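You operate a simulated robot arm through the tools that you are given. There is no shell and no other tool. Be economical: measure what you need, move in short steps, check, and stop when the job is done.

You run a simulated robot arm. Do the job below in one go: nothing can be reset, and whatever is moved stays where it is left.

TASK
Take the bun from the top of the square table and put it on the top of the small table. Put one of the orange cups from the top of the square table on the top of the hot cabinet. Put the green cloth on the top of the square table away on the top of the narrow table. Fetch the cupcake plate from the top of the wide steel table and set it on the top of the trolley. Put two of the jars from the top of the wide steel table on the upper shelf of the wide steel table. Fetch the orange bowl from the upper shelf of the wide steel table and set it on the top of the wide steel table. Fetch the round cover from the top of the wide steel table and set it on the lower shelf of the tea table. Any order will do. Set down upright: orange cup, jar.

It is judged by the outcome, as a careful person would: the job done as asked, and still so three seconds after it is handed in. It fails if anything else is knocked over, pushed out of place, dropped, spilled or broken. Lids that push on must go on centred and level and be pressed home; caps that screw on are set level and turned clockwise until they are tight. Flat cloth is picked up by pressing the open fingertips on it (5 to 10 N) and closing them slowly along it; thin cloth reads only 2 to 8 mm in the jaws.

THE ROBOT
A 7-joint arm with a two-finger parallel gripper on a trunk, on a base that drives. Base frame: it is fixed to the floor where the robot stands at the start and does not move with it; the origin is under the middle of the robot, x ahead of it, y to its left, z up; the surface under the hand at the start is at about z = 740. Lengths are in mm, angles in rad, forces in N, time in s.
With the tool pointing down near the work surface it reaches from about 100 to 420 mm from the robot's upright axis, wherever it stands. Its first joint turns from -2.897 to 2.897 rad. Places, roughly: bun (6x6x4 cm) [500, 200, 800]; cupcake plate (12x12x9 cm) [-8200, 900, 800]; green cloth (10x7x4 cm) [400, -100, 800]; jar (8x8x12 cm) [-8200, 100, 900]; lower shelf of the tea table [-6300, 3700, 300]; orange bowl (14x14x7 cm) [-8000, 400, 500]; orange cup (8x8x9 cm) [100, 100, 800]; round cover (20x19x12 cm) [-8000, 200, 900]; top of the hot cabinet [-1700, 1600, 1800]; top of the narrow table (17x24 cm) [-5700, 1040, 800]; top of the small table [-2700, 1200, 700]; top of the trolley [-7400, 3600, 900]; top of the wide steel table [-8200, 700, 800]; upper shelf of the wide steel table [-8200, 700, 500]. Payload 1.57 kg.
Tool frame: the origin (TCP) lies between the finger pads and is the grasp point; the fingertips stand 30 mm ahead of it; z points along the fingers, y is the line along which they close. The gripper opens to 80 mm. The fingers are 17 mm wide and 12 mm thick; the gripper's body (40 by 82 mm) begins 80 mm behind the TCP.
Orientation is that of the tool frame in the base frame, as a unit quaternion [x, y, z, w]. With the fingers straight down and closing along the base's y, the tool's x points along the base's -x, its y along +y and its z along -z.

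THE INTERFACE
- The arm moves only by the tool play_rows. Its arguments are lists of equal length, an entry for each row: "jaw": the closure in counts, from 0 (fully open) to 255 (shut); "translation": the shift along the tool's x, y, z in units of 250 mm (1.0 is 250 mm), a list of three; "dr": the turn, a rotation vector about the tool's x, y, z in units of 45 degrees (1.0 is 45 degrees), a list of three. In form: {"jaw": [jaw, ...], "translation": [[tx, ty, tz], ...], "dr": [[wx, wy, wz], ...]}. A call has 1 to 20 rows; each row is the pose to reach, as a shift and turn from the pose commanded when the call began, along the tool's axes at that moment. A call with a number of a shift or a turn outside -1 to 1 is refused whole. Each row takes 0.2 s and may step no farther than 50 mm and 0.15 rad from the row before; otherwise, or with a gripper value out of range, the whole call is refused. A pose out of reach is approached as far as the arm can. The call stops where the force on the tool passes 40 N (or 10 N more than at its start, if that is more) or the arm is blocked; 0.2 s more then pass. Each finger travels about 72 mm/s and halts on what it meets, pressing with about 33 N; the grip force reading is that of the motor and also rises with nothing between the fingers. The clock runs only during rows and for 0.2 s after the last one: add rows that repeat a pose to give the fingers time. It gives the time, the measured TCP pose, the force on the tool (base axes), the opening and the grip force at its end, in the units of the frame above (readings bear some noise), with the torque about the TCP (base axes, N m) and any sound that the robot's microphone picked up.
- Cameras (640 x 400 px; columns grow to the right, rows downward): "scene" is now at [186, 55.2, 1613.2]; the picture's right is [0.96, -0.29, 0.00], its down [-0.27, -0.89, -0.36] and it looks along [0.10, 0.35, -0.93] (base axes); focal length 271 px, centre (320, 200). "wrist" rides on the gripper at [72, -7, -122] in the tool frame; the picture's right is [0.09, 1.00, 0.00], its down [-0.84, 0.08, -0.54] and it looks along [-0.54, 0.05, 0.84] (tool axes); focal length 238 px, centre (320, 200). There is no depth. A picture from a camera that has moved, and an enlarged one, comes with that camera's place and axes in the base frame and with its lens.
- capture(camera): a new picture of that camera. No time passes.
- lift_body(by): slides the trunk up (or, below 0, down) by that many mm; the arm and the scene camera ride with it, the base frame stays. It gives what a move gives, with no picture.
- drive_base(legs): drives the robot by 1 to 6 legs, each [ahead, left, turn to the left] in mm, mm and rad, along the robot's own axes; the way and the turn of a leg run together, so that a leg with both is an arc; at most 1500 mm and 3.142 rad a leg. The arm and the cameras ride along, it lands a little off, and it stops where it bumps. It gives what a move gives.
- pan_tilt(pan, tilt): turns the head with the scene camera to pan (to the left, within 1.501 rad either way) and tilt (down, from -0.506 to 1.204), counted from straight ahead of the robot. It gives what a move gives.
- inspect(camera, box): a new picture of the part [left, top, right, bottom] of that camera's present view, enlarged. No time passes.
- sign_off(): hands the job in; it is judged then, once.

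Go step by step. Nothing tells you exact positions but the pictures and the camera data: compare them with the known pose of the tool, close in by small moves and look again before you grip or let go. The budget is 483 turns and 228 pictures, counting those below and the enlarged ones. Unless the task says otherwise, let go and move clear before handing in, and close with one line.

The tools are called after "Emit:" by a JSON object that holds its "api" and its "payload". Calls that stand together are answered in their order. play_rows: Moves the arm, as the interface text tells. Its arguments: {"type":"object","properties":{"jaw":{"type":"array","items":{"type":"number"}},"translation":{"type":"array","items":{"type":"array","items":{"type":"number"}}},"dr":{"type":"array","items":{"type":"array","items":{"type":"number"}}}},"required":["jaw","translation","dr"]} The other tools are called the same way: lift_body (by) slides the trunk up or down; drive_base (legs) drives the base; pan_tilt (pan, tilt) turns the head that bears the scene camera; capture (camera) takes a picture; inspect (camera, box) takes an enlarged picture of a part of a camera's view; sign_off () hands the job in.

At the start:

```text
time_s: 0.0
tcp_pos: [444.5, 150.6, 1097.5]
orientation: [0.0, 1.0, -0.001, 0.0]
ft_force: [-0.5, -1.4, -0.1]
moment: [-0.02, -0.02, 0.01]
grip_width: 79.9
finger_force: 0.2
trunk travel left (down, up): [-873.0, 117.0]
robot x, y, heading: [-1.5, 3.0, 0.002]
head pan, tilt: [1.281, 1.201]
```

scene: 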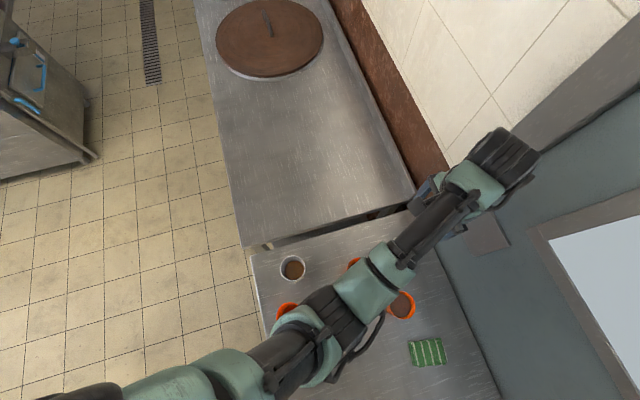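
wrist: 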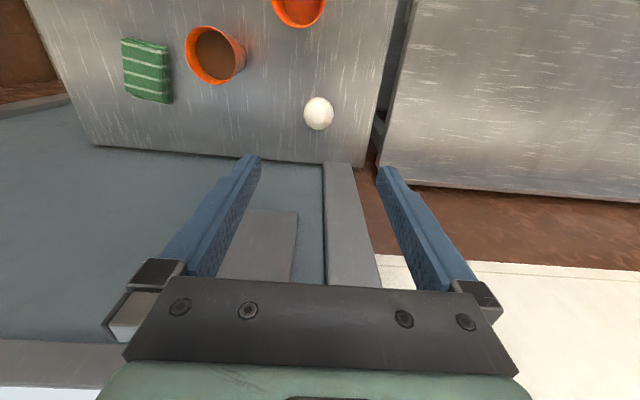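

I see the square table in front, with the bun near (476,149), a cup near (395,-3) and the cloth near (433,-144). First I look around with the head.

Emit:
{"api": "pan_tilt", "payload": {"pan": 0, "tilt": 1.1}}

Emit:
{"api": "capture", "payload": {"camera": "scene"}}

Emit:
{"api": "pan_tilt", "payload": {"pan": 1.5, "tilt": 0.4}}

Emit:
{"api": "capture", "payload": {"camera": "scene"}}

Emit:
{"api": "pan_tilt", "payload": {"pan": -1.5, "tilt": 0.6}}

Emit:
{"api": "capture", "payload": {"camera": "scene"}}

```text
time_s: 1.4
tcp_pos: [446.0, 150.1, 1098.7]
orientation: [0.0, 1.0, 0.0, 0.0]
ft_force: [-0.2, -0.3, -0.8]
moment: [-0.01, 0.01, 0.02]
grip_width: 79.8
finger_force: 0.0
trunk travel left (down, up): [-873.0, 117.0]
robot x, y, heading: [1.3, -1.4, -0.007]
head pan, tilt: [0.0, 1.1]
```

```text
225 pictures are left
camera scene: at [233.1, 1.7, 1619.2], right [0.0, -1.0, 0.0], down [-0.89, 0.0, -0.45], along [0.45, 0.0, -0.89], focal length 271 px, centre (320, 200)
```

scene: 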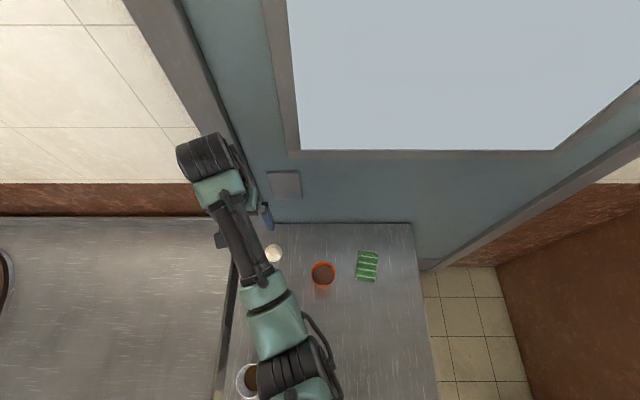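

```text
time_s: 3.0
tcp_pos: [445.3, 150.5, 1097.2]
orientation: [0.0, 1.0, 0.0, 0.0]
ft_force: [0.1, -0.1, -0.5]
moment: [-0.01, 0.01, 0.04]
grip_width: 80.0
finger_force: 0.0
trunk travel left (down, up): [-873.0, 117.0]
robot x, y, heading: [-0.9, -0.7, 0.004]
head pan, tilt: [1.499, 0.4]
```

```text
224 pictures are left
camera scene: at [176.7, 94.0, 1676.0], right [1.0, -0.07, 0.0], down [-0.03, -0.39, -0.92], along [0.07, 0.92, -0.39], focal length 271 px, centre (320, 200)
```

scene: 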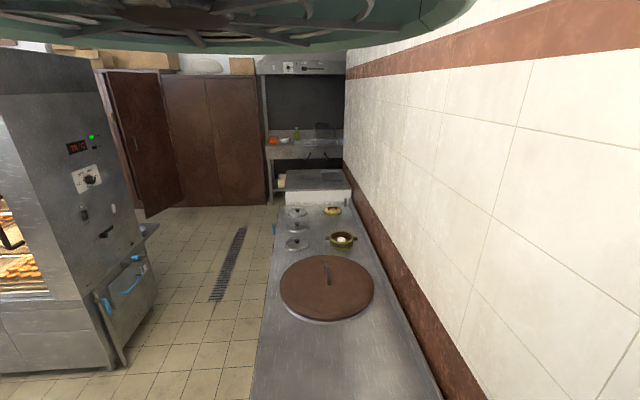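

```text
time_s: 5.7
tcp_pos: [446.1, 149.9, 1097.4]
orientation: [0.0, 1.0, 0.0, 0.0]
ft_force: [0.1, 1.5, -0.8]
moment: [0.01, 0.03, -0.02]
grip_width: 80.1
finger_force: 0.0
trunk travel left (down, up): [-873.0, 117.0]
robot x, y, heading: [0.5, -1.2, -0.004]
head pan, tilt: [-1.499, 0.6]
```

```text
223 pictures are left
camera scene: at [176.4, -86.6, 1657.8], right [-1.0, -0.07, 0.0], down [-0.04, 0.56, -0.83], along [0.06, -0.82, -0.56], focal length 271 px, centre (320, 200)
```

scene: 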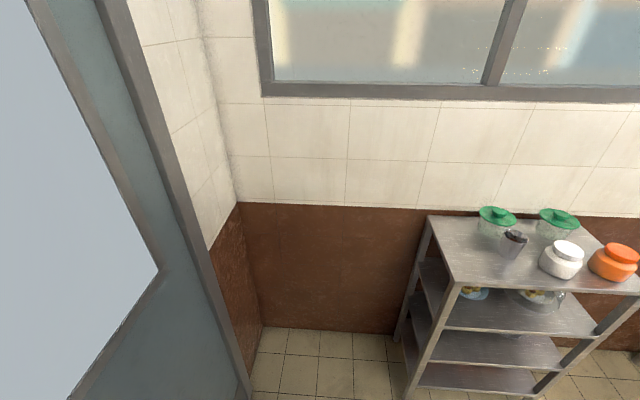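

The table spans roughly x 0..586 and y -320..290. I move above the bun and check it with the wrist camera.

Emit:
{"api": "play_rows", "payload": {"jaw": [0, 0], "translation": [[-0.12, 0, 0], [-0.12, 0, 0.2]], "dr": [[0, 0, 0], [0, 0, 0]]}}

Emit:
{"api": "lift_body", "payload": {"by": -120}}

Emit:
{"api": "capture", "payload": {"camera": "wrist"}}

Emit:
{"api": "pan_tilt", "payload": {"pan": 0.6, "tilt": 1.2}}

Emit:
{"api": "capture", "payload": {"camera": "scene"}}

```text
time_s: 6.2
tcp_pos: [475.8, 150.6, 1048.7]
orientation: [0.0, 1.0, 0.0, 0.001]
ft_force: [0.3, -0.2, 0.4]
moment: [0.05, 0.01, 0.01]
grip_width: 80.0
finger_force: 0.1
trunk travel left (down, up): [-873.0, 117.0]
robot x, y, heading: [-1.8, 1.4, 0.001]
head pan, tilt: [-1.499, 0.6]
```

```text
time_s: 7.8
tcp_pos: [475.6, 150.2, 928.5]
orientation: [0.0, 1.0, 0.0, -0.001]
ft_force: [0.7, -0.3, -0.8]
moment: [0.03, -0.02, 0.01]
grip_width: 80.0
finger_force: 0.0
trunk travel left (down, up): [-753.0, 237.0]
robot x, y, heading: [-1.7, -1.9, 0.001]
head pan, tilt: [-1.499, 0.6]
```

```text
222 pictures are left
camera wrist: at [403.4, 143.2, 1051.2], right [-0.09, 1.0, 0.0], down [0.84, 0.08, 0.54], along [0.54, 0.05, -0.84], focal length 238 px, centre (320, 200)
```

wrist: 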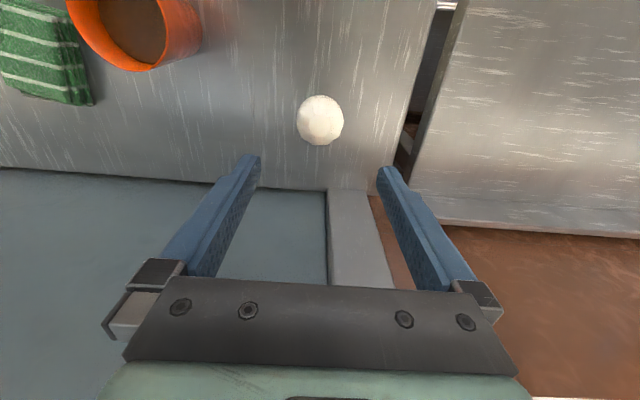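

```text
time_s: 9.8
tcp_pos: [475.8, 151.4, 928.1]
orientation: [0.0, 1.0, 0.0, 0.0]
ft_force: [-0.3, -0.1, 0.2]
moment: [0.02, -0.02, -0.01]
grip_width: 80.3
finger_force: 0.0
trunk travel left (down, up): [-753.0, 237.0]
robot x, y, heading: [2.1, 0.3, -0.004]
head pan, tilt: [0.6, 1.201]
```

```text
221 pictures are left
camera scene: at [216.2, 33.2, 1493.2], right [0.56, -0.83, 0.0], down [-0.77, -0.53, -0.36], along [0.3, 0.2, -0.93], focal length 271 px, centre (320, 200)
```

scene: 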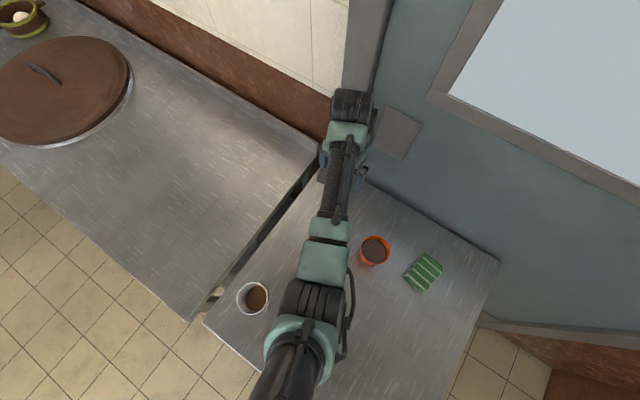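

The bun is at about (477,150). I descend with the arm first and see whether it reaches.

Emit:
{"api": "play_rows", "payload": {"jaw": [0, 0, 0], "translation": [[0, 0, 0.16], [0, 0, 0.32], [0, 0, 0.4]], "dr": [[0, 0, 0], [0, 0, 0], [0, 0, 0]]}}

Emit:
{"api": "capture", "payload": {"camera": "wrist"}}

```text
time_s: 10.6
tcp_pos: [476.5, 151.9, 828.3]
orientation: [0.0, 1.0, 0.0, 0.0]
ft_force: [-0.5, 0.4, -0.5]
moment: [0.0, -0.02, 0.04]
grip_width: 80.2
finger_force: 0.0
trunk travel left (down, up): [-753.0, 237.0]
robot x, y, heading: [0.8, 1.7, 0.001]
head pan, tilt: [0.6, 1.201]
```

```text
220 pictures are left
camera wrist: at [404.2, 143.5, 950.5], right [-0.09, 1.0, 0.0], down [0.84, 0.08, 0.54], along [0.54, 0.05, -0.84], focal length 238 px, centre (320, 200)
```

wrist: 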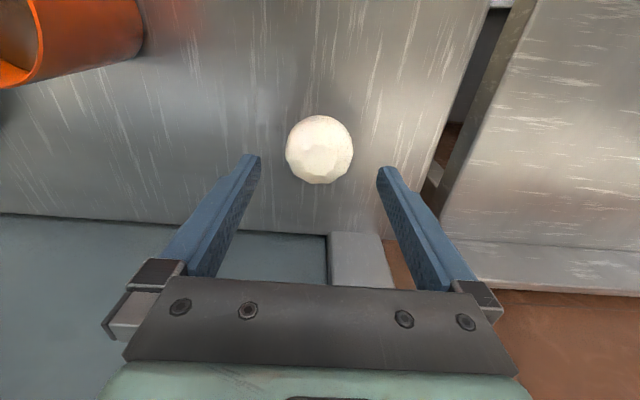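

The arm reaches and is well aligned. I descend the last 55 mm, close on the bun and raise it.

Emit:
{"api": "play_rows", "payload": {"jaw": [0, 0, 0, 200, 200, 200, 200], "translation": [[0, 0, 0.14], [0, 0, 0.2], [0, 0, 0.22], [0, 0, 0.22], [0, 0, 0.22], [0, 0, 0.22], [0, 0, 0.22]], "dr": [[0, 0, 0], [0, 0, 0], [0, 0, 0], [0, 0, 0], [0, 0, 0], [0, 0, 0], [0, 0, 0]]}}

Emit:
{"api": "play_rows", "payload": {"jaw": [200, 200, 200, 200, 200, 200], "translation": [[0, 0, -0.1], [0, 0, -0.3], [0, 0, -0.5], [0, 0, -0.65], [0, 0, -0.8], [0, 0, -1]], "dr": [[0, 0, 0], [0, 0, 0], [0, 0, 0], [0, 0, 0], [0, 0, 0], [0, 0, 0]]}}

Emit:
{"api": "capture", "payload": {"camera": "wrist"}}

```text
time_s: 12.2
tcp_pos: [478.2, 150.0, 774.1]
orientation: [0.0, 1.0, 0.0, -0.001]
ft_force: [1.0, -0.5, 0.1]
moment: [0.01, 0.0, -0.01]
grip_width: 54.8
finger_force: 32.5
trunk travel left (down, up): [-753.0, 237.0]
robot x, y, heading: [-0.1, -0.2, 0.001]
head pan, tilt: [0.6, 1.201]
```

```text
time_s: 13.6
tcp_pos: [479.5, 149.0, 1028.1]
orientation: [0.008, 1.0, 0.009, -0.001]
ft_force: [-5.2, 5.2, -4.8]
moment: [-0.57, -0.47, -0.02]
grip_width: 54.7
finger_force: 32.9
trunk travel left (down, up): [-753.0, 237.0]
robot x, y, heading: [-1.3, -0.5, 0.006]
head pan, tilt: [0.6, 1.201]
```

```text
219 pictures are left
camera wrist: at [407.4, 139.9, 1149.9], right [-0.08, 1.0, 0.02], down [0.84, 0.05, 0.54], along [0.54, 0.06, -0.84], focal length 238 px, centre (320, 200)
```

wrist: 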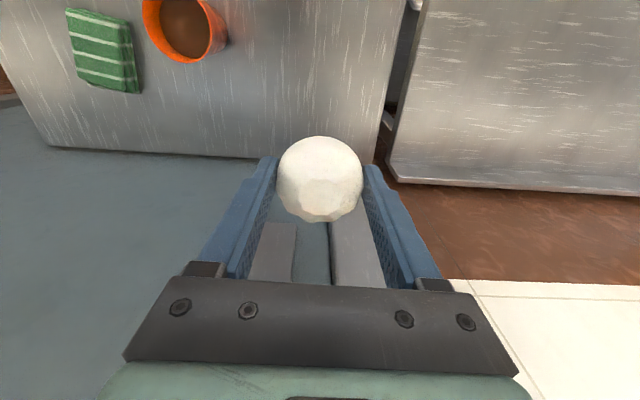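

The bun is held. I retract the arm, look behind on both sides, then back off from the table.

Emit:
{"api": "play_rows", "payload": {"jaw": [200, 200, 200, 200, 200, 200], "translation": [[0.1, -0.1, 0], [0.2, -0.2, 0], [0.3, -0.3, 0], [0.43, -0.41, 0], [0.56, -0.52, 0], [0.68, -0.6, 0]], "dr": [[0, 0, 0], [0, 0, 0], [0, 0, 0], [0, 0, 0], [0, 0, 0], [0, 0, 0]]}}

Emit:
{"api": "drive_base", "payload": {"legs": [[-600, 0, 0]]}}

Emit:
{"api": "pan_tilt", "payload": {"pan": 1.5, "tilt": 0.3}}

Emit:
{"api": "capture", "payload": {"camera": "scene"}}

```text
time_s: 14.9
tcp_pos: [303.9, 2.4, 1022.6]
orientation: [0.0, 1.0, 0.0, 0.0]
ft_force: [-0.7, -0.1, 0.2]
moment: [-0.02, 0.0, 0.01]
grip_width: 55.1
finger_force: 32.5
trunk travel left (down, up): [-753.0, 237.0]
robot x, y, heading: [1.0, 1.7, -0.005]
head pan, tilt: [0.6, 1.201]
```

```text
time_s: 18.2
tcp_pos: [-267.3, 3.3, 1022.3]
orientation: [0.003, 1.0, 0.0, 0.0]
ft_force: [0.0, -0.3, -0.5]
moment: [0.04, 0.02, 0.01]
grip_width: 55.0
finger_force: 32.9
trunk travel left (down, up): [-753.0, 237.0]
robot x, y, heading: [-572.1, 0.7, -0.009]
head pan, tilt: [0.6, 1.201]
```

```text
time_s: 19.4
tcp_pos: [-267.7, 2.4, 1022.7]
orientation: [0.004, 1.0, 0.0, 0.0]
ft_force: [0.3, 0.6, -1.3]
moment: [0.03, 0.02, 0.02]
grip_width: 55.0
finger_force: 32.8
trunk travel left (down, up): [-753.0, 237.0]
robot x, y, heading: [-569.6, 1.3, -0.006]
head pan, tilt: [1.499, 0.3]
```

```text
218 pictures are left
camera scene: at [-393.8, 95.7, 1565.2], right [1.0, -0.08, 0.0], down [-0.02, -0.3, -0.95], along [0.08, 0.95, -0.3], focal length 271 px, centre (320, 200)
```

scene: 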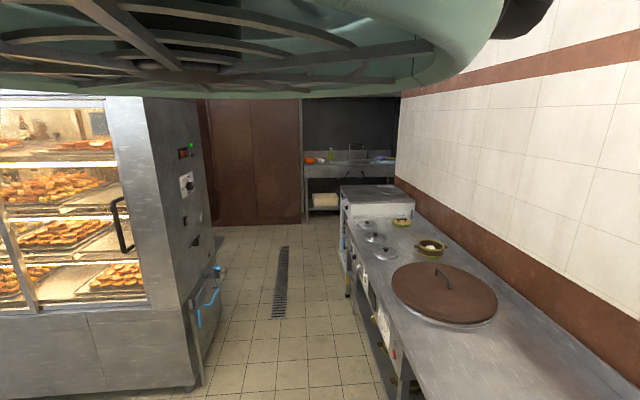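

I turn around to face the room.

Emit:
{"api": "drive_base", "payload": {"legs": [[0, 0, 3.14]]}}

Emit:
{"api": "pan_tilt", "payload": {"pan": 0, "tilt": 0.3}}

Emit:
{"api": "capture", "payload": {"camera": "scene"}}

Emit:
{"api": "pan_tilt", "payload": {"pan": -0.7, "tilt": 0.3}}

Emit:
{"api": "capture", "payload": {"camera": "scene"}}

```text
time_s: 27.1
tcp_pos: [-875.2, 10.8, 1022.9]
orientation: [1.0, -0.02, 0.0, 0.0]
ft_force: [-0.4, 0.6, -0.3]
moment: [0.0, 0.0, 0.0]
grip_width: 55.0
finger_force: 33.3
trunk travel left (down, up): [-753.0, 237.0]
robot x, y, heading: [-569.1, 3.5, 3.103]
head pan, tilt: [1.499, 0.3]
```

```text
time_s: 28.7
tcp_pos: [-876.1, 12.9, 1022.3]
orientation: [1.0, -0.02, 0.0, -0.001]
ft_force: [0.2, -0.5, -1.0]
moment: [-0.05, 0.0, 0.01]
grip_width: 54.9
finger_force: 33.1
trunk travel left (down, up): [-753.0, 237.0]
robot x, y, heading: [-572.3, 6.2, 3.099]
head pan, tilt: [0.0, 0.3]
```

```text
217 pictures are left
camera scene: at [-834.6, 14.7, 1565.3], right [0.04, 1.0, 0.0], down [0.3, -0.01, -0.96], along [-0.95, 0.04, -0.3], focal length 271 px, centre (320, 200)
```

scene: 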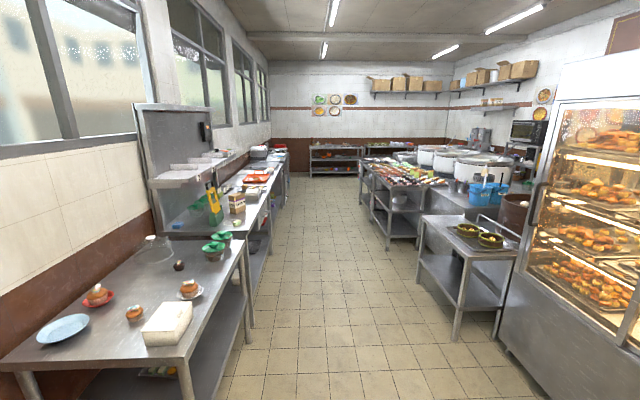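

```text
time_s: 29.8
tcp_pos: [-875.2, 10.4, 1023.2]
orientation: [1.0, -0.02, 0.001, 0.0]
ft_force: [-0.5, 0.2, -0.9]
moment: [0.02, 0.0, -0.04]
grip_width: 54.9
finger_force: 32.9
trunk travel left (down, up): [-753.0, 237.0]
robot x, y, heading: [-570.7, 2.6, 3.098]
head pan, tilt: [-0.7, 0.3]
```

```text
216 pictures are left
camera scene: at [-810.4, 73.9, 1565.3], right [0.67, 0.74, 0.0], down [0.22, -0.2, -0.96], along [-0.71, 0.64, -0.3], focal length 271 px, centre (320, 200)
```

scene: 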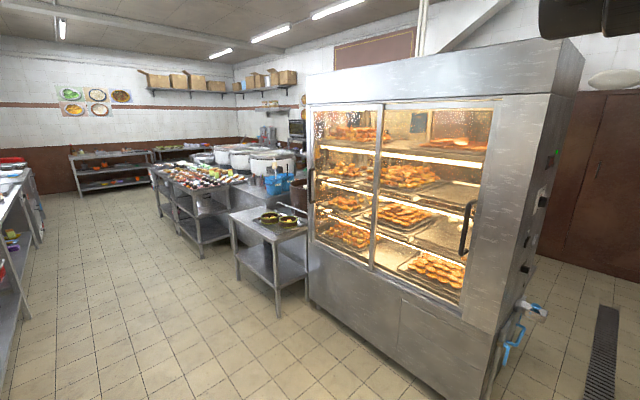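

The small table (two green pots on it) is around x -3030..-2316, front edge y≈990. I drive in front of it, facing it.

Emit:
{"api": "drive_base", "payload": {"legs": [[1090, -180, 0], [1090, -180, 0], [0, 0, -1.53]]}}

Emit:
{"api": "pan_tilt", "payload": {"pan": 0, "tilt": 0.75}}

Emit:
{"api": "capture", "payload": {"camera": "scene"}}

```text
time_s: 44.5
tcp_pos: [-2799.1, 706.6, 1022.7]
orientation: [0.737, -0.676, 0.0, 0.0]
ft_force: [0.7, 0.3, 0.1]
moment: [0.01, 0.03, 0.0]
grip_width: 55.2
finger_force: 32.5
trunk travel left (down, up): [-753.0, 237.0]
robot x, y, heading: [-2769.6, 404.5, 1.656]
head pan, tilt: [-0.7, 0.3]
```

```text
time_s: 45.5
tcp_pos: [-2799.5, 707.2, 1022.4]
orientation: [0.737, -0.676, 0.001, 0.0]
ft_force: [1.0, 0.2, 0.3]
moment: [0.01, 0.0, 0.03]
grip_width: 54.8
finger_force: 33.2
trunk travel left (down, up): [-753.0, 237.0]
robot x, y, heading: [-2769.7, 401.4, 1.664]
head pan, tilt: [0.0, 0.75]
```

```text
215 pictures are left
camera scene: at [-2791.5, 658.4, 1524.9], right [1.0, 0.08, 0.0], down [0.06, -0.68, -0.73], along [-0.06, 0.73, -0.68], focal length 271 px, centre (320, 200)
```

scene: 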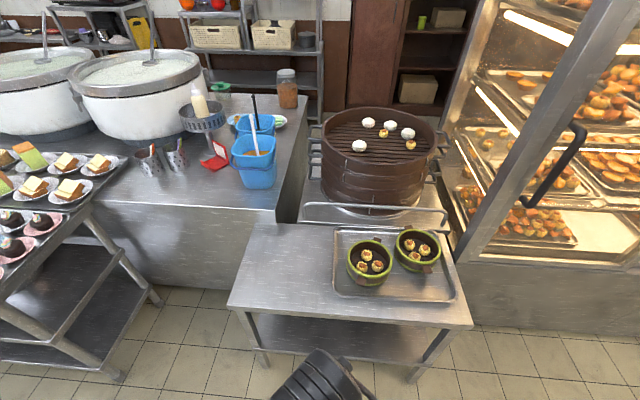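

The free left part of the small table is x -3100..-2800, y 1034..1390. I move closer and to the left.

Emit:
{"api": "drive_base", "payload": {"legs": [[0, 150, 0], [320, 0, 0]]}}

Emit:
{"api": "capture", "payload": {"camera": "wrist"}}

```text
time_s: 48.7
tcp_pos: [-2977.8, 1022.4, 1022.7]
orientation: [0.738, -0.674, 0.0, 0.0]
ft_force: [0.3, 0.6, -0.5]
moment: [0.0, 0.01, -0.04]
grip_width: 55.0
finger_force: 32.8
trunk travel left (down, up): [-753.0, 237.0]
robot x, y, heading: [-2944.7, 719.1, 1.66]
head pan, tilt: [0.0, 0.75]
```

```text
214 pictures are left
camera wrist: at [-2963.7, 950.3, 1145.4], right [-0.98, -0.18, 0.0], down [-0.15, 0.83, 0.54], along [-0.1, 0.53, -0.84], focal length 238 px, centre (320, 200)
```

wrist: 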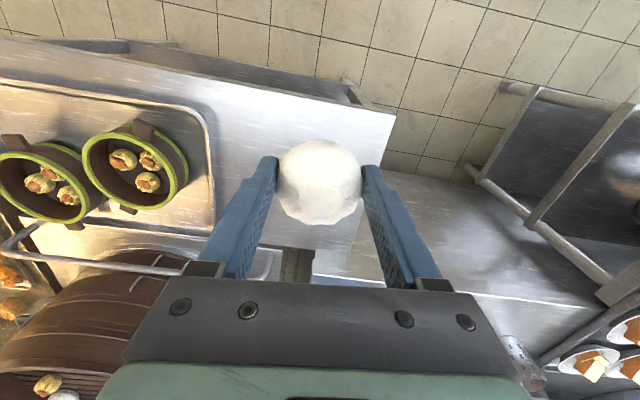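

I extend over the free spot and lower the bun, stopping just above the surface.

Emit:
{"api": "play_rows", "payload": {"jaw": [200, 200, 200, 200, 200, 200, 200, 200, 200], "translation": [[-0.17, 0, 0], [-0.34, 0, 0], [-0.52, 0, 0], [-0.52, 0, 0.2], [-0.52, 0, 0.4], [-0.52, 0, 0.6], [-0.52, 0, 0.8], [-0.52, 0, 0.95], [-0.52, 0, 1.0]], "dr": [[0, 0, 0], [0, 0, 0], [0, 0, 0], [0, 0, 0], [0, 0, 0], [0, 0, 0], [0, 0, 0], [0, 0, 0], [0, 0, 0]]}}

Emit:
{"api": "capture", "payload": {"camera": "wrist"}}

Emit:
{"api": "capture", "payload": {"camera": "scene"}}

```text
time_s: 50.7
tcp_pos: [-2989.5, 1152.4, 773.6]
orientation: [0.739, -0.674, 0.0, 0.0]
ft_force: [0.1, -0.7, -1.1]
moment: [-0.02, 0.02, 0.04]
grip_width: 54.8
finger_force: 33.6
trunk travel left (down, up): [-753.0, 237.0]
robot x, y, heading: [-2944.9, 722.1, 1.662]
head pan, tilt: [0.0, 0.75]
```

```text
213 pictures are left
camera wrist: at [-2976.2, 1080.1, 897.2], right [-0.98, -0.18, 0.0], down [-0.15, 0.83, 0.54], along [-0.1, 0.53, -0.84], focal length 238 px, centre (320, 200)
```

wrist: 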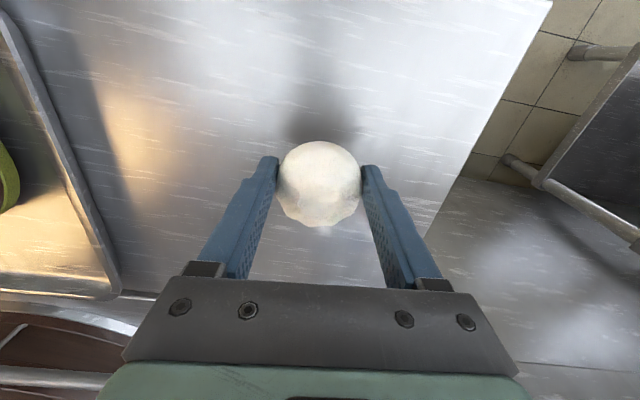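

```text
212 pictures are left
camera scene: at [-2968.8, 973.1, 1524.9], right [1.0, 0.09, 0.0], down [0.06, -0.68, -0.73], along [-0.07, 0.73, -0.68], focal length 271 px, centre (320, 200)
```

scene: 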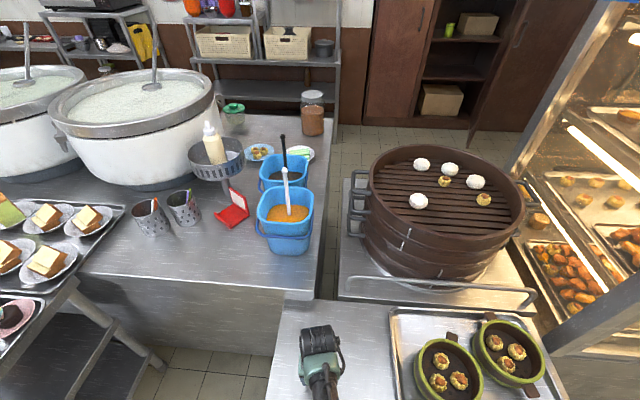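

Now I lower in small steps toward contact.

Emit:
{"api": "play_rows", "payload": {"jaw": [200, 200, 200, 200], "translation": [[0, 0, 0.04], [0, 0, 0.08], [0, 0, 0.11], [0, 0, 0.128]], "dr": [[0, 0, 0], [0, 0, 0], [0, 0, 0], [0, 0, 0]]}}

Emit:
{"api": "capture", "payload": {"camera": "wrist"}}

```text
time_s: 51.7
tcp_pos: [-2989.2, 1152.0, 740.7]
orientation: [0.739, -0.673, 0.0, 0.0]
ft_force: [0.2, -0.5, -0.7]
moment: [0.03, 0.0, 0.04]
grip_width: 54.7
finger_force: 32.6
trunk travel left (down, up): [-753.0, 237.0]
robot x, y, heading: [-2944.6, 718.7, 1.662]
head pan, tilt: [0.0, 0.75]
```

```text
211 pictures are left
camera wrist: at [-2976.6, 1080.0, 863.7], right [-0.98, -0.18, 0.0], down [-0.15, 0.83, 0.54], along [-0.1, 0.53, -0.84], focal length 238 px, centre (320, 200)
```

wrist: 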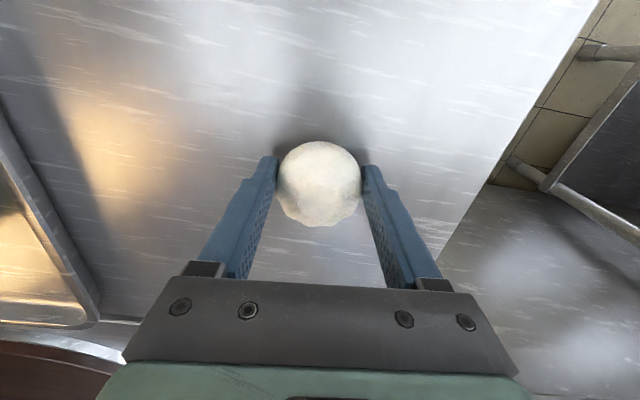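

Emit:
{"api": "play_rows", "payload": {"jaw": [200, 200, 200], "translation": [[0, 0, 0.008], [0, 0, 0.016], [0, 0, 0.022]], "dr": [[0, 0, 0], [0, 0, 0], [0, 0, 0]]}}

Emit:
{"api": "play_rows", "payload": {"jaw": [200, 200, 200], "translation": [[0, 0, 0.006], [0, 0, 0.012], [0, 0, 0.016]], "dr": [[0, 0, 0], [0, 0, 0], [0, 0, 0]]}}

```text
time_s: 52.5
tcp_pos: [-2989.4, 1151.3, 734.7]
orientation: [0.738, -0.674, 0.0, 0.0]
ft_force: [0.2, 0.0, 0.3]
moment: [-0.03, 0.03, -0.01]
grip_width: 55.0
finger_force: 32.9
trunk travel left (down, up): [-753.0, 237.0]
robot x, y, heading: [-2948.0, 720.1, 1.661]
head pan, tilt: [0.0, 0.75]
```

```text
time_s: 53.3
tcp_pos: [-2988.4, 1152.5, 732.2]
orientation: [0.739, -0.674, -0.001, -0.001]
ft_force: [-0.5, -1.9, 8.0]
moment: [-0.09, 0.19, 0.06]
grip_width: 54.8
finger_force: 33.1
trunk travel left (down, up): [-753.0, 237.0]
robot x, y, heading: [-2948.8, 722.8, 1.664]
head pan, tilt: [0.0, 0.75]
```

Contact (8 N). I release the bun, rise and check.

Emit:
{"api": "play_rows", "payload": {"jaw": [150, 100, 50, 0, 0, 0, 0, 0, 0, 0], "translation": [[0, 0, 0], [0, 0, 0], [0, 0, 0], [0, 0, 0], [0, 0, -0.06], [0, 0, -0.2], [0, 0, -0.4], [0, 0, -0.6], [0, 0, -0.8], [0, 0, -1]], "dr": [[0, 0, 0], [0, 0, 0], [0, 0, 0], [0, 0, 0], [0, 0, 0], [0, 0, 0], [0, 0, 0], [0, 0, 0], [0, 0, 0], [0, 0, 0]]}}

Emit:
{"api": "capture", "payload": {"camera": "wrist"}}

```text
time_s: 55.5
tcp_pos: [-2994.5, 1161.2, 979.7]
orientation: [0.738, -0.675, -0.016, -0.003]
ft_force: [-0.7, 0.5, -0.1]
moment: [0.02, -0.02, 0.02]
grip_width: 79.7
finger_force: 0.0
out of reach, approached as far as the arm can: row 10
trunk travel left (down, up): [-753.0, 237.0]
robot x, y, heading: [-2944.7, 720.3, 1.66]
head pan, tilt: [0.0, 0.75]
```

```text
210 pictures are left
camera wrist: at [-2980.7, 1086.1, 1100.7], right [-0.98, -0.18, 0.01], down [-0.14, 0.81, 0.57], along [-0.11, 0.56, -0.82], focal length 238 px, centre (320, 200)
```

wrist: 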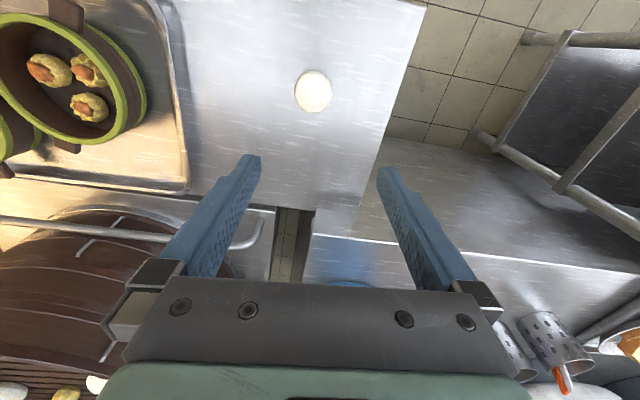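

The bun stands on the small table. The hot cabinet is high (~1800), so I back off and test in free space how high the arm reaches with a horizontal hand.

Emit:
{"api": "drive_base", "payload": {"legs": [[-400, 0, 0]]}}

Emit:
{"api": "lift_body", "payload": {"by": 237}}

Emit:
{"api": "play_rows", "payload": {"jaw": [0, 0, 0, 0, 0, 0], "translation": [[0, 0, 0], [0, 0, 0], [0, 0, 0], [0, 0, 0], [0, 0, 0], [0, 0, 0]], "dr": [[0, -0.166, 0], [0, -0.333, 0], [0, -0.5, 0], [0, -0.666, 0], [0, -0.833, 0], [0, -1, 0]]}}

Emit:
{"api": "play_rows", "payload": {"jaw": [0, 0, 0, 0, 0, 0], "translation": [[0, 0, 0], [0, 0, 0], [0, 0, 0], [0, 0, 0], [0, 0, 0], [0, 0, 0]], "dr": [[0, -0.166, 0], [0, -0.333, 0], [0, -0.5, 0], [0, -0.666, 0], [0, -0.833, 0], [0, -1, 0]]}}

```text
time_s: 58.0
tcp_pos: [-2964.2, 763.5, 981.1]
orientation: [0.743, -0.669, -0.016, -0.005]
ft_force: [0.3, 0.6, -0.3]
moment: [-0.01, 0.0, 0.02]
grip_width: 80.0
finger_force: 0.0
trunk travel left (down, up): [-753.0, 237.0]
robot x, y, heading: [-2908.2, 324.1, 1.673]
head pan, tilt: [0.0, 0.75]
```

```text
time_s: 60.5
tcp_pos: [-2964.2, 762.8, 1216.9]
orientation: [0.743, -0.669, -0.016, -0.005]
ft_force: [0.6, -0.2, -0.3]
moment: [0.0, 0.0, 0.0]
grip_width: 80.2
finger_force: 0.2
trunk travel left (down, up): [-990.0, 0.0]
robot x, y, heading: [-2906.3, 327.9, 1.67]
head pan, tilt: [0.0, 0.75]
```

```text
time_s: 61.9
tcp_pos: [-2962.6, 762.4, 1217.6]
orientation: [0.68, -0.616, -0.299, -0.261]
ft_force: [0.3, -0.1, -0.3]
moment: [-0.04, -0.02, -0.02]
grip_width: 80.0
finger_force: 0.1
trunk travel left (down, up): [-990.0, 0.0]
robot x, y, heading: [-2905.0, 320.4, 1.674]
head pan, tilt: [0.0, 0.75]
```

```text
time_s: 63.3
tcp_pos: [-2964.4, 764.0, 1215.8]
orientation: [-0.514, 0.47, 0.537, 0.477]
ft_force: [0.5, -0.4, -0.5]
moment: [-0.01, -0.01, 0.0]
grip_width: 79.9
finger_force: 0.0
trunk travel left (down, up): [-990.0, 0.0]
robot x, y, heading: [-2906.2, 326.1, 1.671]
head pan, tilt: [0.0, 0.75]
```

Emit:
{"api": "play_rows", "payload": {"jaw": [0, 0, 0, 0, 0], "translation": [[-0.2, 0, 0], [-0.4, 0, 0], [-0.6, 0, 0], [-0.8, 0, 0], [-1, 0, 0]], "dr": [[0, 0, 0], [0, 0, 0], [0, 0, 0], [0, 0, 0], [0, 0, 0]]}}

Emit:
{"api": "play_rows", "payload": {"jaw": [0, 0, 0, 0, 0], "translation": [[-0.2, 0, 0], [-0.4, 0, 0], [-0.6, 0, 0], [-0.8, 0, 0], [-1, 0, 0]], "dr": [[0, 0, 0], [0, 0, 0], [0, 0, 0], [0, 0, 0], [0, 0, 0]]}}

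Emit:
{"api": "play_rows", "payload": {"jaw": [0, 0, 0, 0, 0], "translation": [[-0.2, 0, 0], [-0.4, 0, 0], [-0.6, 0, 0], [-0.8, 0, 0], [-1, 0, 0]], "dr": [[0, 0, 0], [0, 0, 0], [0, 0, 0], [0, 0, 0], [0, 0, 0]]}}

```text
time_s: 64.5
tcp_pos: [-2961.2, 766.0, 1458.8]
orientation: [-0.515, 0.469, 0.537, 0.476]
ft_force: [0.2, -0.2, 0.1]
moment: [-0.03, 0.01, -0.03]
grip_width: 80.1
finger_force: 0.0
out of reach, approached as far as the arm can: row 5
trunk travel left (down, up): [-990.0, 0.0]
robot x, y, heading: [-2907.2, 323.0, 1.675]
head pan, tilt: [0.0, 0.75]
```

```text
time_s: 65.7
tcp_pos: [-2961.8, 803.7, 1735.7]
orientation: [-0.517, 0.472, 0.534, 0.474]
ft_force: [-0.3, -0.8, 0.3]
moment: [-0.03, 0.02, -0.02]
grip_width: 79.8
finger_force: 0.1
out of reach, approached as far as the arm can: row 1, 2, 3, 4, 5
trunk travel left (down, up): [-990.0, 0.0]
robot x, y, heading: [-2909.0, 318.7, 1.668]
head pan, tilt: [0.0, 0.75]
```

```text
time_s: 66.9
tcp_pos: [-2954.3, 786.6, 1992.4]
orientation: [-0.514, 0.468, 0.538, 0.477]
ft_force: [1.7, -0.6, 0.2]
moment: [-0.01, -0.02, -0.06]
grip_width: 79.8
finger_force: 0.0
trunk travel left (down, up): [-990.0, 0.0]
robot x, y, heading: [-2910.0, 325.8, 1.671]
head pan, tilt: [0.0, 0.75]
```

The arm reaches up to z≈1990 with the hand horizontal. I take one look at the cabinet with the raised head camera.

Emit:
{"api": "pan_tilt", "payload": {"pan": -1.0, "tilt": 0.0}}

Emit:
{"api": "capture", "payload": {"camera": "scene"}}

```text
time_s: 68.1
tcp_pos: [-2955.9, 790.2, 1990.7]
orientation: [-0.515, 0.469, 0.537, 0.476]
ft_force: [-0.1, 0.5, -0.2]
moment: [0.01, 0.0, -0.02]
grip_width: 79.8
finger_force: 0.1
trunk travel left (down, up): [-990.0, 0.0]
robot x, y, heading: [-2905.5, 317.6, 1.671]
head pan, tilt: [-1.0, 0.0]
```

```text
209 pictures are left
camera scene: at [-2854.8, 549.7, 1829.7], right [0.62, -0.78, 0.0], down [0.0, 0.0, -1.0], along [0.78, 0.62, 0.0], focal length 271 px, centre (320, 200)
```

scene: 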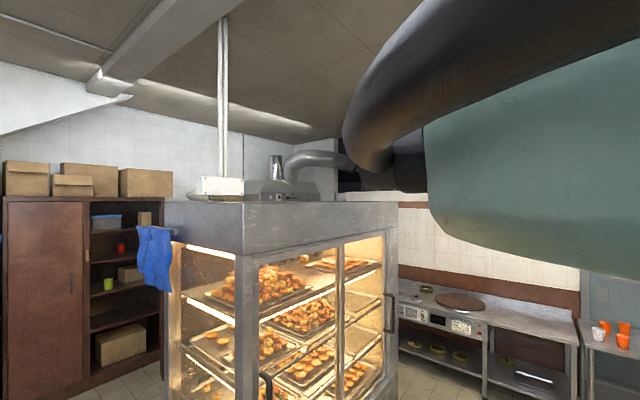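

The cabinet top is near z≈1810 with its front at y≈1330. I test here whether a 45°-down hand is reachable at about z 1870.

Emit:
{"api": "play_rows", "payload": {"jaw": [0, 0, 0, 0, 0, 0, 0, 0, 0], "translation": [[0.16, 0, 0], [0.32, 0, 0], [0.48, 0, 0], [0.48, 0, 0], [0.48, 0, 0], [0.48, 0, 0], [0.48, 0, 0], [0.48, 0, 0], [0.48, 0, 0]], "dr": [[0, 0, 0], [0, 0, 0], [0, 0, 0], [0, 0.166, 0], [0, 0.333, 0], [0, 0.5, 0], [0, 0.666, 0], [0, 0.833, 0], [0, 1, 0]]}}

Emit:
{"api": "pan_tilt", "payload": {"pan": 0, "tilt": -0.3}}

Emit:
{"api": "capture", "payload": {"camera": "scene"}}

```text
time_s: 70.3
tcp_pos: [-2958.3, 814.7, 1836.8]
orientation: [0.692, -0.626, -0.292, -0.212]
ft_force: [-0.5, -0.8, -0.5]
moment: [0.03, 0.01, -0.02]
grip_width: 79.9
finger_force: 0.0
trunk travel left (down, up): [-990.0, 0.0]
robot x, y, heading: [-2910.8, 323.4, 1.677]
head pan, tilt: [-1.0, 0.0]
stopped in row 9: the arm was blocked; the commanded pose is now the measured one
```

```text
time_s: 71.6
tcp_pos: [-2957.5, 815.8, 1836.2]
orientation: [0.691, -0.625, -0.293, -0.213]
ft_force: [-0.6, 0.0, 1.0]
moment: [0.04, -0.03, 0.01]
grip_width: 80.0
finger_force: 0.1
trunk travel left (down, up): [-990.0, 0.0]
robot x, y, heading: [-2911.7, 321.1, 1.67]
head pan, tilt: [0.0, -0.3]
```

```text
208 pictures are left
camera scene: at [-2933.1, 571.8, 1855.2], right [0.99, 0.1, 0.0], down [-0.03, 0.29, -0.96], along [-0.1, 0.95, 0.3], focal length 271 px, centre (320, 200)
```

scene: 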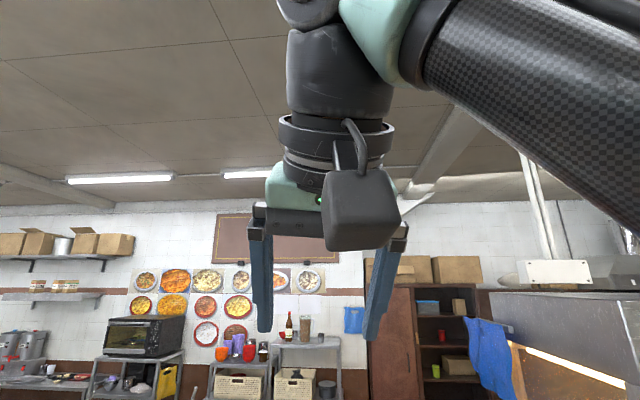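

A ~45° tilt works up there, though at a limit. I now test lowering in this tilt down to table height.

Emit:
{"api": "play_rows", "payload": {"jaw": [0, 0, 0, 0, 0, 0], "translation": [[0, 0, 0.1], [0.13, -0.014, 0.247], [0.266, -0.028, 0.394], [0.4, -0.042, 0.541], [0.534, -0.056, 0.688], [0.668, -0.07, 0.835]], "dr": [[0, -0.1, 0], [0, -0.1, 0], [0, -0.1, 0], [0, -0.1, 0], [0, -0.1, 0], [0, -0.1, 0]]}}

Emit:
{"api": "capture", "payload": {"camera": "scene"}}

Emit:
{"api": "play_rows", "payload": {"jaw": [0, 0, 0, 0, 0], "translation": [[0.134, -0.014, 0.147], [0.268, -0.028, 0.294], [0.4, -0.042, 0.441], [0.534, -0.056, 0.588], [0.668, -0.07, 0.735]], "dr": [[0, 0, 0], [0, 0, 0], [0, 0, 0], [0, 0, 0], [0, 0, 0]]}}

Emit:
{"api": "capture", "payload": {"camera": "scene"}}

```text
refused: row 3 steps farther than a row can; nothing moved
```

```text
207 pictures are left
camera scene: at [-2933.1, 571.8, 1855.2], right [0.99, 0.1, 0.0], down [-0.03, 0.29, -0.96], along [-0.1, 0.95, 0.3], focal length 271 px, centre (320, 200)
```

scene: 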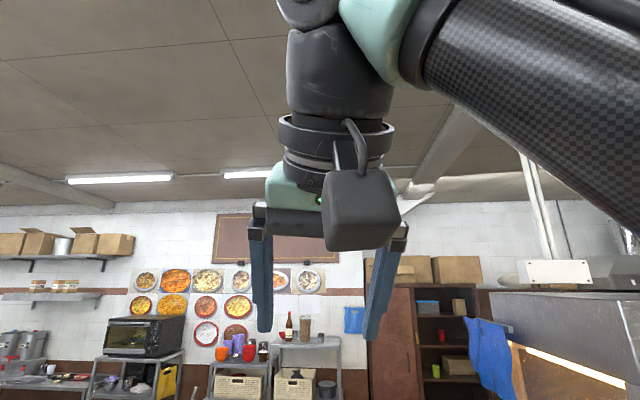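

```text
time_s: 72.8
tcp_pos: [-2959.3, 818.8, 1583.3]
orientation: [0.69, -0.627, -0.293, -0.215]
ft_force: [-0.1, 0.0, -0.8]
moment: [0.02, 0.02, -0.01]
grip_width: 80.1
finger_force: 0.1
trunk travel left (down, up): [-990.0, 0.0]
robot x, y, heading: [-2903.8, 326.9, 1.676]
head pan, tilt: [0.0, -0.3]
```

```text
206 pictures are left
camera scene: at [-2933.4, 572.3, 1855.2], right [0.99, 0.1, 0.0], down [-0.03, 0.29, -0.96], along [-0.1, 0.95, 0.3], focal length 271 px, centre (320, 200)
```

scene: 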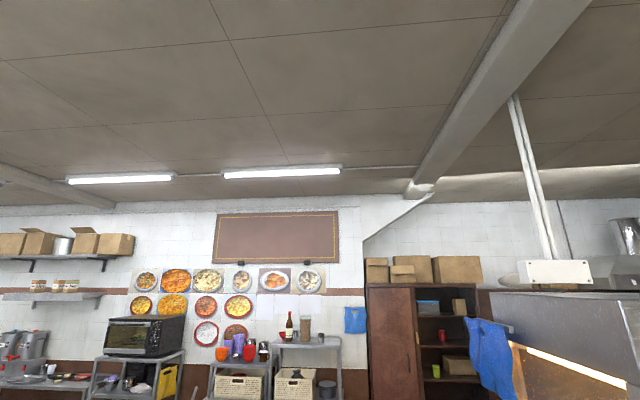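

Smooth down to 1583. I continue down.

Emit:
{"api": "play_rows", "payload": {"jaw": [0, 0, 0, 0, 0, 0], "translation": [[0.134, -0.014, 0.147], [0.268, -0.028, 0.294], [0.4, -0.042, 0.441], [0.534, -0.056, 0.588], [0.668, -0.07, 0.735], [0.802, -0.084, 0.882]], "dr": [[0, 0, 0], [0, 0, 0], [0, 0, 0], [0, 0, 0], [0, 0, 0], [0, 0, 0]]}}

Emit:
{"api": "play_rows", "payload": {"jaw": [0, 0, 0, 0], "translation": [[0.134, -0.014, 0.147], [0.268, -0.028, 0.294], [0.4, -0.042, 0.441], [0.534, -0.056, 0.588]], "dr": [[0, 0, 0], [0, 0, 0], [0, 0, 0], [0, 0, 0]]}}

```text
time_s: 74.2
tcp_pos: [-2961.2, 814.5, 1290.5]
orientation: [0.692, -0.625, -0.292, -0.215]
ft_force: [0.4, 0.7, 1.0]
moment: [-0.01, 0.0, -0.01]
grip_width: 80.2
finger_force: 0.0
trunk travel left (down, up): [-990.0, 0.0]
robot x, y, heading: [-2906.4, 324.4, 1.67]
head pan, tilt: [0.0, -0.3]
```

```text
time_s: 75.2
tcp_pos: [-2958.6, 814.4, 1088.4]
orientation: [0.69, -0.626, -0.292, -0.215]
ft_force: [-0.3, -0.2, 0.4]
moment: [0.01, 0.01, -0.02]
grip_width: 80.1
finger_force: 0.0
trunk travel left (down, up): [-990.0, 0.0]
robot x, y, heading: [-2907.6, 323.7, 1.673]
head pan, tilt: [0.0, -0.3]
```

The tilted pose works over the whole range. I drive back toward the square table for an orange cup.

Emit:
{"api": "drive_base", "payload": {"legs": [[0, 0, -1.67], [1150, -125, 0], [1150, -125, 0]]}}

Emit:
{"api": "pan_tilt", "payload": {"pan": 0, "tilt": 0.8}}

Emit:
{"api": "capture", "payload": {"camera": "scene"}}

Emit:
{"api": "capture", "payload": {"camera": "wrist"}}

```text
time_s: 90.8
tcp_pos: [-71.4, 51.3, 1090.1]
orientation: [0.007, 0.932, 0.034, 0.36]
ft_force: [0.0, 1.1, 0.2]
moment: [0.0, 0.01, -0.02]
grip_width: 79.9
finger_force: 0.1
trunk travel left (down, up): [-990.0, 0.0]
robot x, y, heading: [-565.2, 55.7, -0.009]
head pan, tilt: [0.0, -0.3]
```

```text
time_s: 92.2
tcp_pos: [-72.2, 50.1, 1088.5]
orientation: [0.006, 0.932, 0.035, 0.361]
ft_force: [0.0, 0.1, 0.7]
moment: [-0.01, 0.01, -0.01]
grip_width: 79.9
finger_force: 0.1
trunk travel left (down, up): [-990.0, 0.0]
robot x, y, heading: [-563.6, 57.8, -0.008]
head pan, tilt: [0.0, 0.799]
```

```text
205 pictures are left
camera scene: at [-315.7, 53.6, 1757.7], right [-0.01, -1.0, 0.0], down [-0.72, 0.01, -0.7], along [0.7, -0.01, -0.72], focal length 271 px, centre (320, 200)
```

scene: 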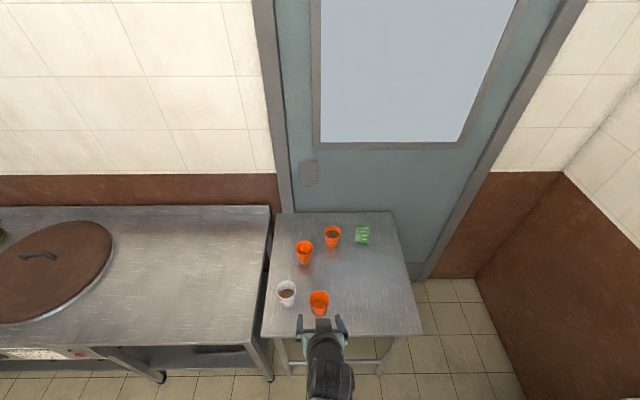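

```text
204 pictures are left
camera wrist: at [-207.2, 38.2, 1131.2], right [-0.08, 1.0, 0.01], down [0.25, 0.01, 0.97], along [0.96, 0.08, -0.25], focal length 238 px, centre (320, 200)
```

wrist: 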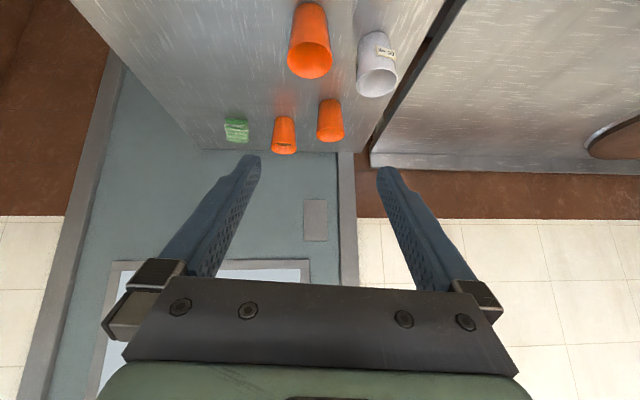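

I zoom on the cups.

Emit:
{"api": "inspect", "payload": {"camera": "scene", "box": [250, 200, 410, 300]}}

Emit:
{"api": "inspect", "payload": {"camera": "scene", "box": [260, 260, 380, 340]}}

```text
4.00 times, centred on (330, 250) of scene
camera zoom: at [-315.7, 53.6, 1757.7], right [-0.01, -1.0, 0.0], down [-0.72, 0.01, -0.7], along [0.7, -0.01, -0.72], focal length 1085 px, centre (280, 0)
```

zoom: 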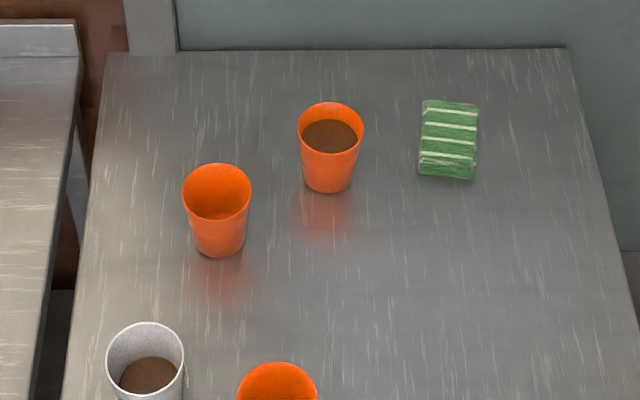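

```text
5.00 times, centred on (320, 300) of scene
camera zoom: at [-315.7, 53.6, 1757.7], right [-0.01, -1.0, 0.0], down [-0.72, 0.01, -0.7], along [0.7, -0.01, -0.72], focal length 1356 px, centre (320, -300)
```

zoom: 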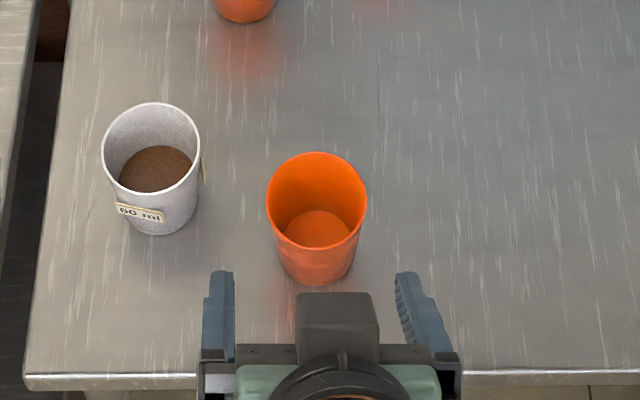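

The near orange cup is empty, at about (92,49). I level the hand, lower the trunk and move closer.

Emit:
{"api": "play_rows", "payload": {"jaw": [0, 0, 0], "translation": [[0, 0, 0], [0, 0, 0], [0, 0, 0]], "dr": [[0, 0, -0.132], [0, -0.08, -0.132], [0, -0.12, -0.132]]}}

Emit:
{"api": "lift_body", "payload": {"by": -150}}

Emit:
{"api": "drive_base", "payload": {"legs": [[100, 0, -0.05]]}}

Emit:
{"api": "capture", "payload": {"camera": "wrist"}}

Emit:
{"api": "capture", "payload": {"camera": "scene"}}

```text
time_s: 93.0
tcp_pos: [-72.1, 50.9, 1089.4]
orientation: [-0.041, 0.913, 0.016, 0.406]
ft_force: [-0.8, -0.4, -0.3]
moment: [0.01, 0.02, 0.01]
grip_width: 79.9
finger_force: 0.0
trunk travel left (down, up): [-990.0, 0.0]
robot x, y, heading: [-566.8, 56.3, -0.01]
head pan, tilt: [0.0, 0.799]
```

```text
time_s: 94.7
tcp_pos: [-71.3, 49.8, 937.9]
orientation: [-0.039, 0.913, 0.015, 0.405]
ft_force: [0.8, 0.1, -0.3]
moment: [0.01, 0.0, -0.02]
grip_width: 80.0
finger_force: 0.1
trunk travel left (down, up): [-840.0, 150.0]
robot x, y, heading: [-564.4, 51.9, -0.007]
head pan, tilt: [0.0, 0.799]
```

```text
time_s: 95.9
tcp_pos: [25.2, 21.3, 938.0]
orientation: [-0.015, 0.914, 0.004, 0.405]
ft_force: [0.4, 0.2, -1.2]
moment: [-0.01, -0.04, 0.0]
grip_width: 79.6
finger_force: 0.2
trunk travel left (down, up): [-840.0, 150.0]
robot x, y, heading: [-468.2, 54.4, -0.06]
head pan, tilt: [0.0, 0.799]
```

```text
201 pictures are left
camera wrist: at [-112.7, 9.5, 968.8], right [-0.1, 0.99, -0.07], down [0.16, 0.09, 0.98], along [0.98, 0.08, -0.16], focal length 238 px, centre (320, 200)
```

wrist: 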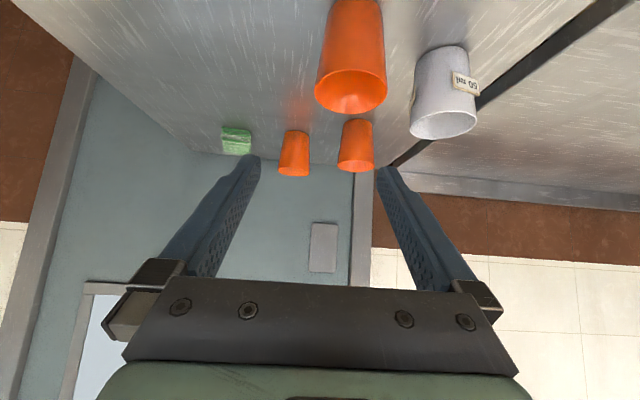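

```text
200 pictures are left
camera scene: at [-217.6, 36.9, 1607.6], right [-0.06, -1.0, 0.0], down [-0.72, 0.04, -0.7], along [0.7, -0.04, -0.72], focal length 271 px, centre (320, 200)
```

scene: 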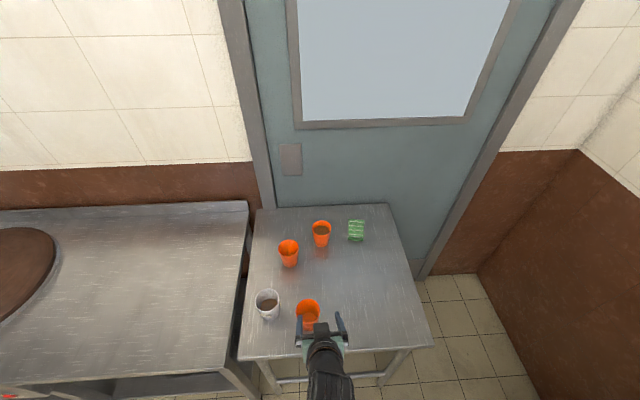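

Emit:
{"api": "play_rows", "payload": {"jaw": [0, 0, 0], "translation": [[0.09, 0.04, 0.06], [0.18, 0.08, 0.12], [0.264, 0.111, 0.184]], "dr": [[0, 0, 0], [0, 0, 0], [0, 0, 0]]}}

Emit:
{"api": "capture", "payload": {"camera": "wrist"}}

Emit:
{"api": "inspect", "payload": {"camera": "scene", "box": [240, 270, 400, 370]}}

```text
time_s: 96.7
tcp_pos: [11.2, 48.7, 858.7]
orientation: [-0.016, 0.914, 0.006, 0.406]
ft_force: [1.1, 0.1, 0.7]
moment: [0.01, -0.02, -0.02]
grip_width: 80.1
finger_force: 0.1
trunk travel left (down, up): [-840.0, 150.0]
robot x, y, heading: [-469.4, 50.9, -0.064]
head pan, tilt: [0.0, 0.799]
```

```text
199 pictures are left
camera wrist: at [-127.4, 37.1, 888.7], right [-0.1, 0.99, -0.07], down [0.16, 0.09, 0.98], along [0.98, 0.08, -0.16], focal length 238 px, centre (320, 200)
```

wrist: 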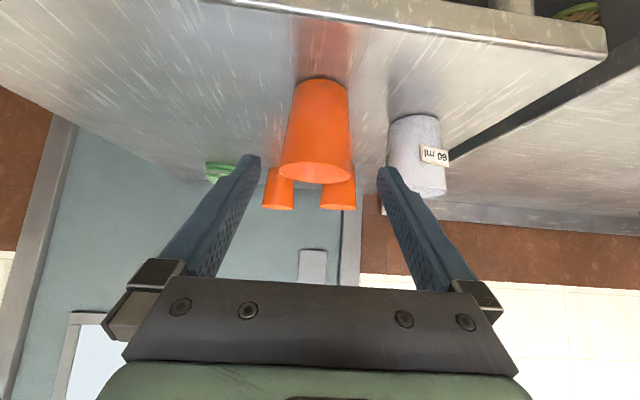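

```text
4.00 times, centred on (320, 320) of scene
camera zoom: at [-217.4, 36.9, 1607.6], right [-0.06, -1.0, 0.0], down [-0.72, 0.04, -0.7], along [0.7, -0.04, -0.72], focal length 1085 px, centre (320, -280)
```

zoom: 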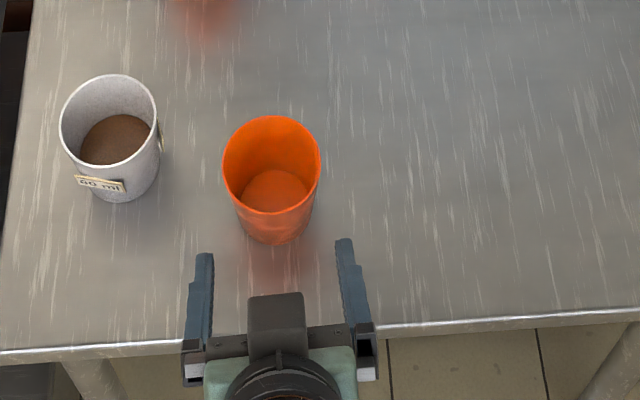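

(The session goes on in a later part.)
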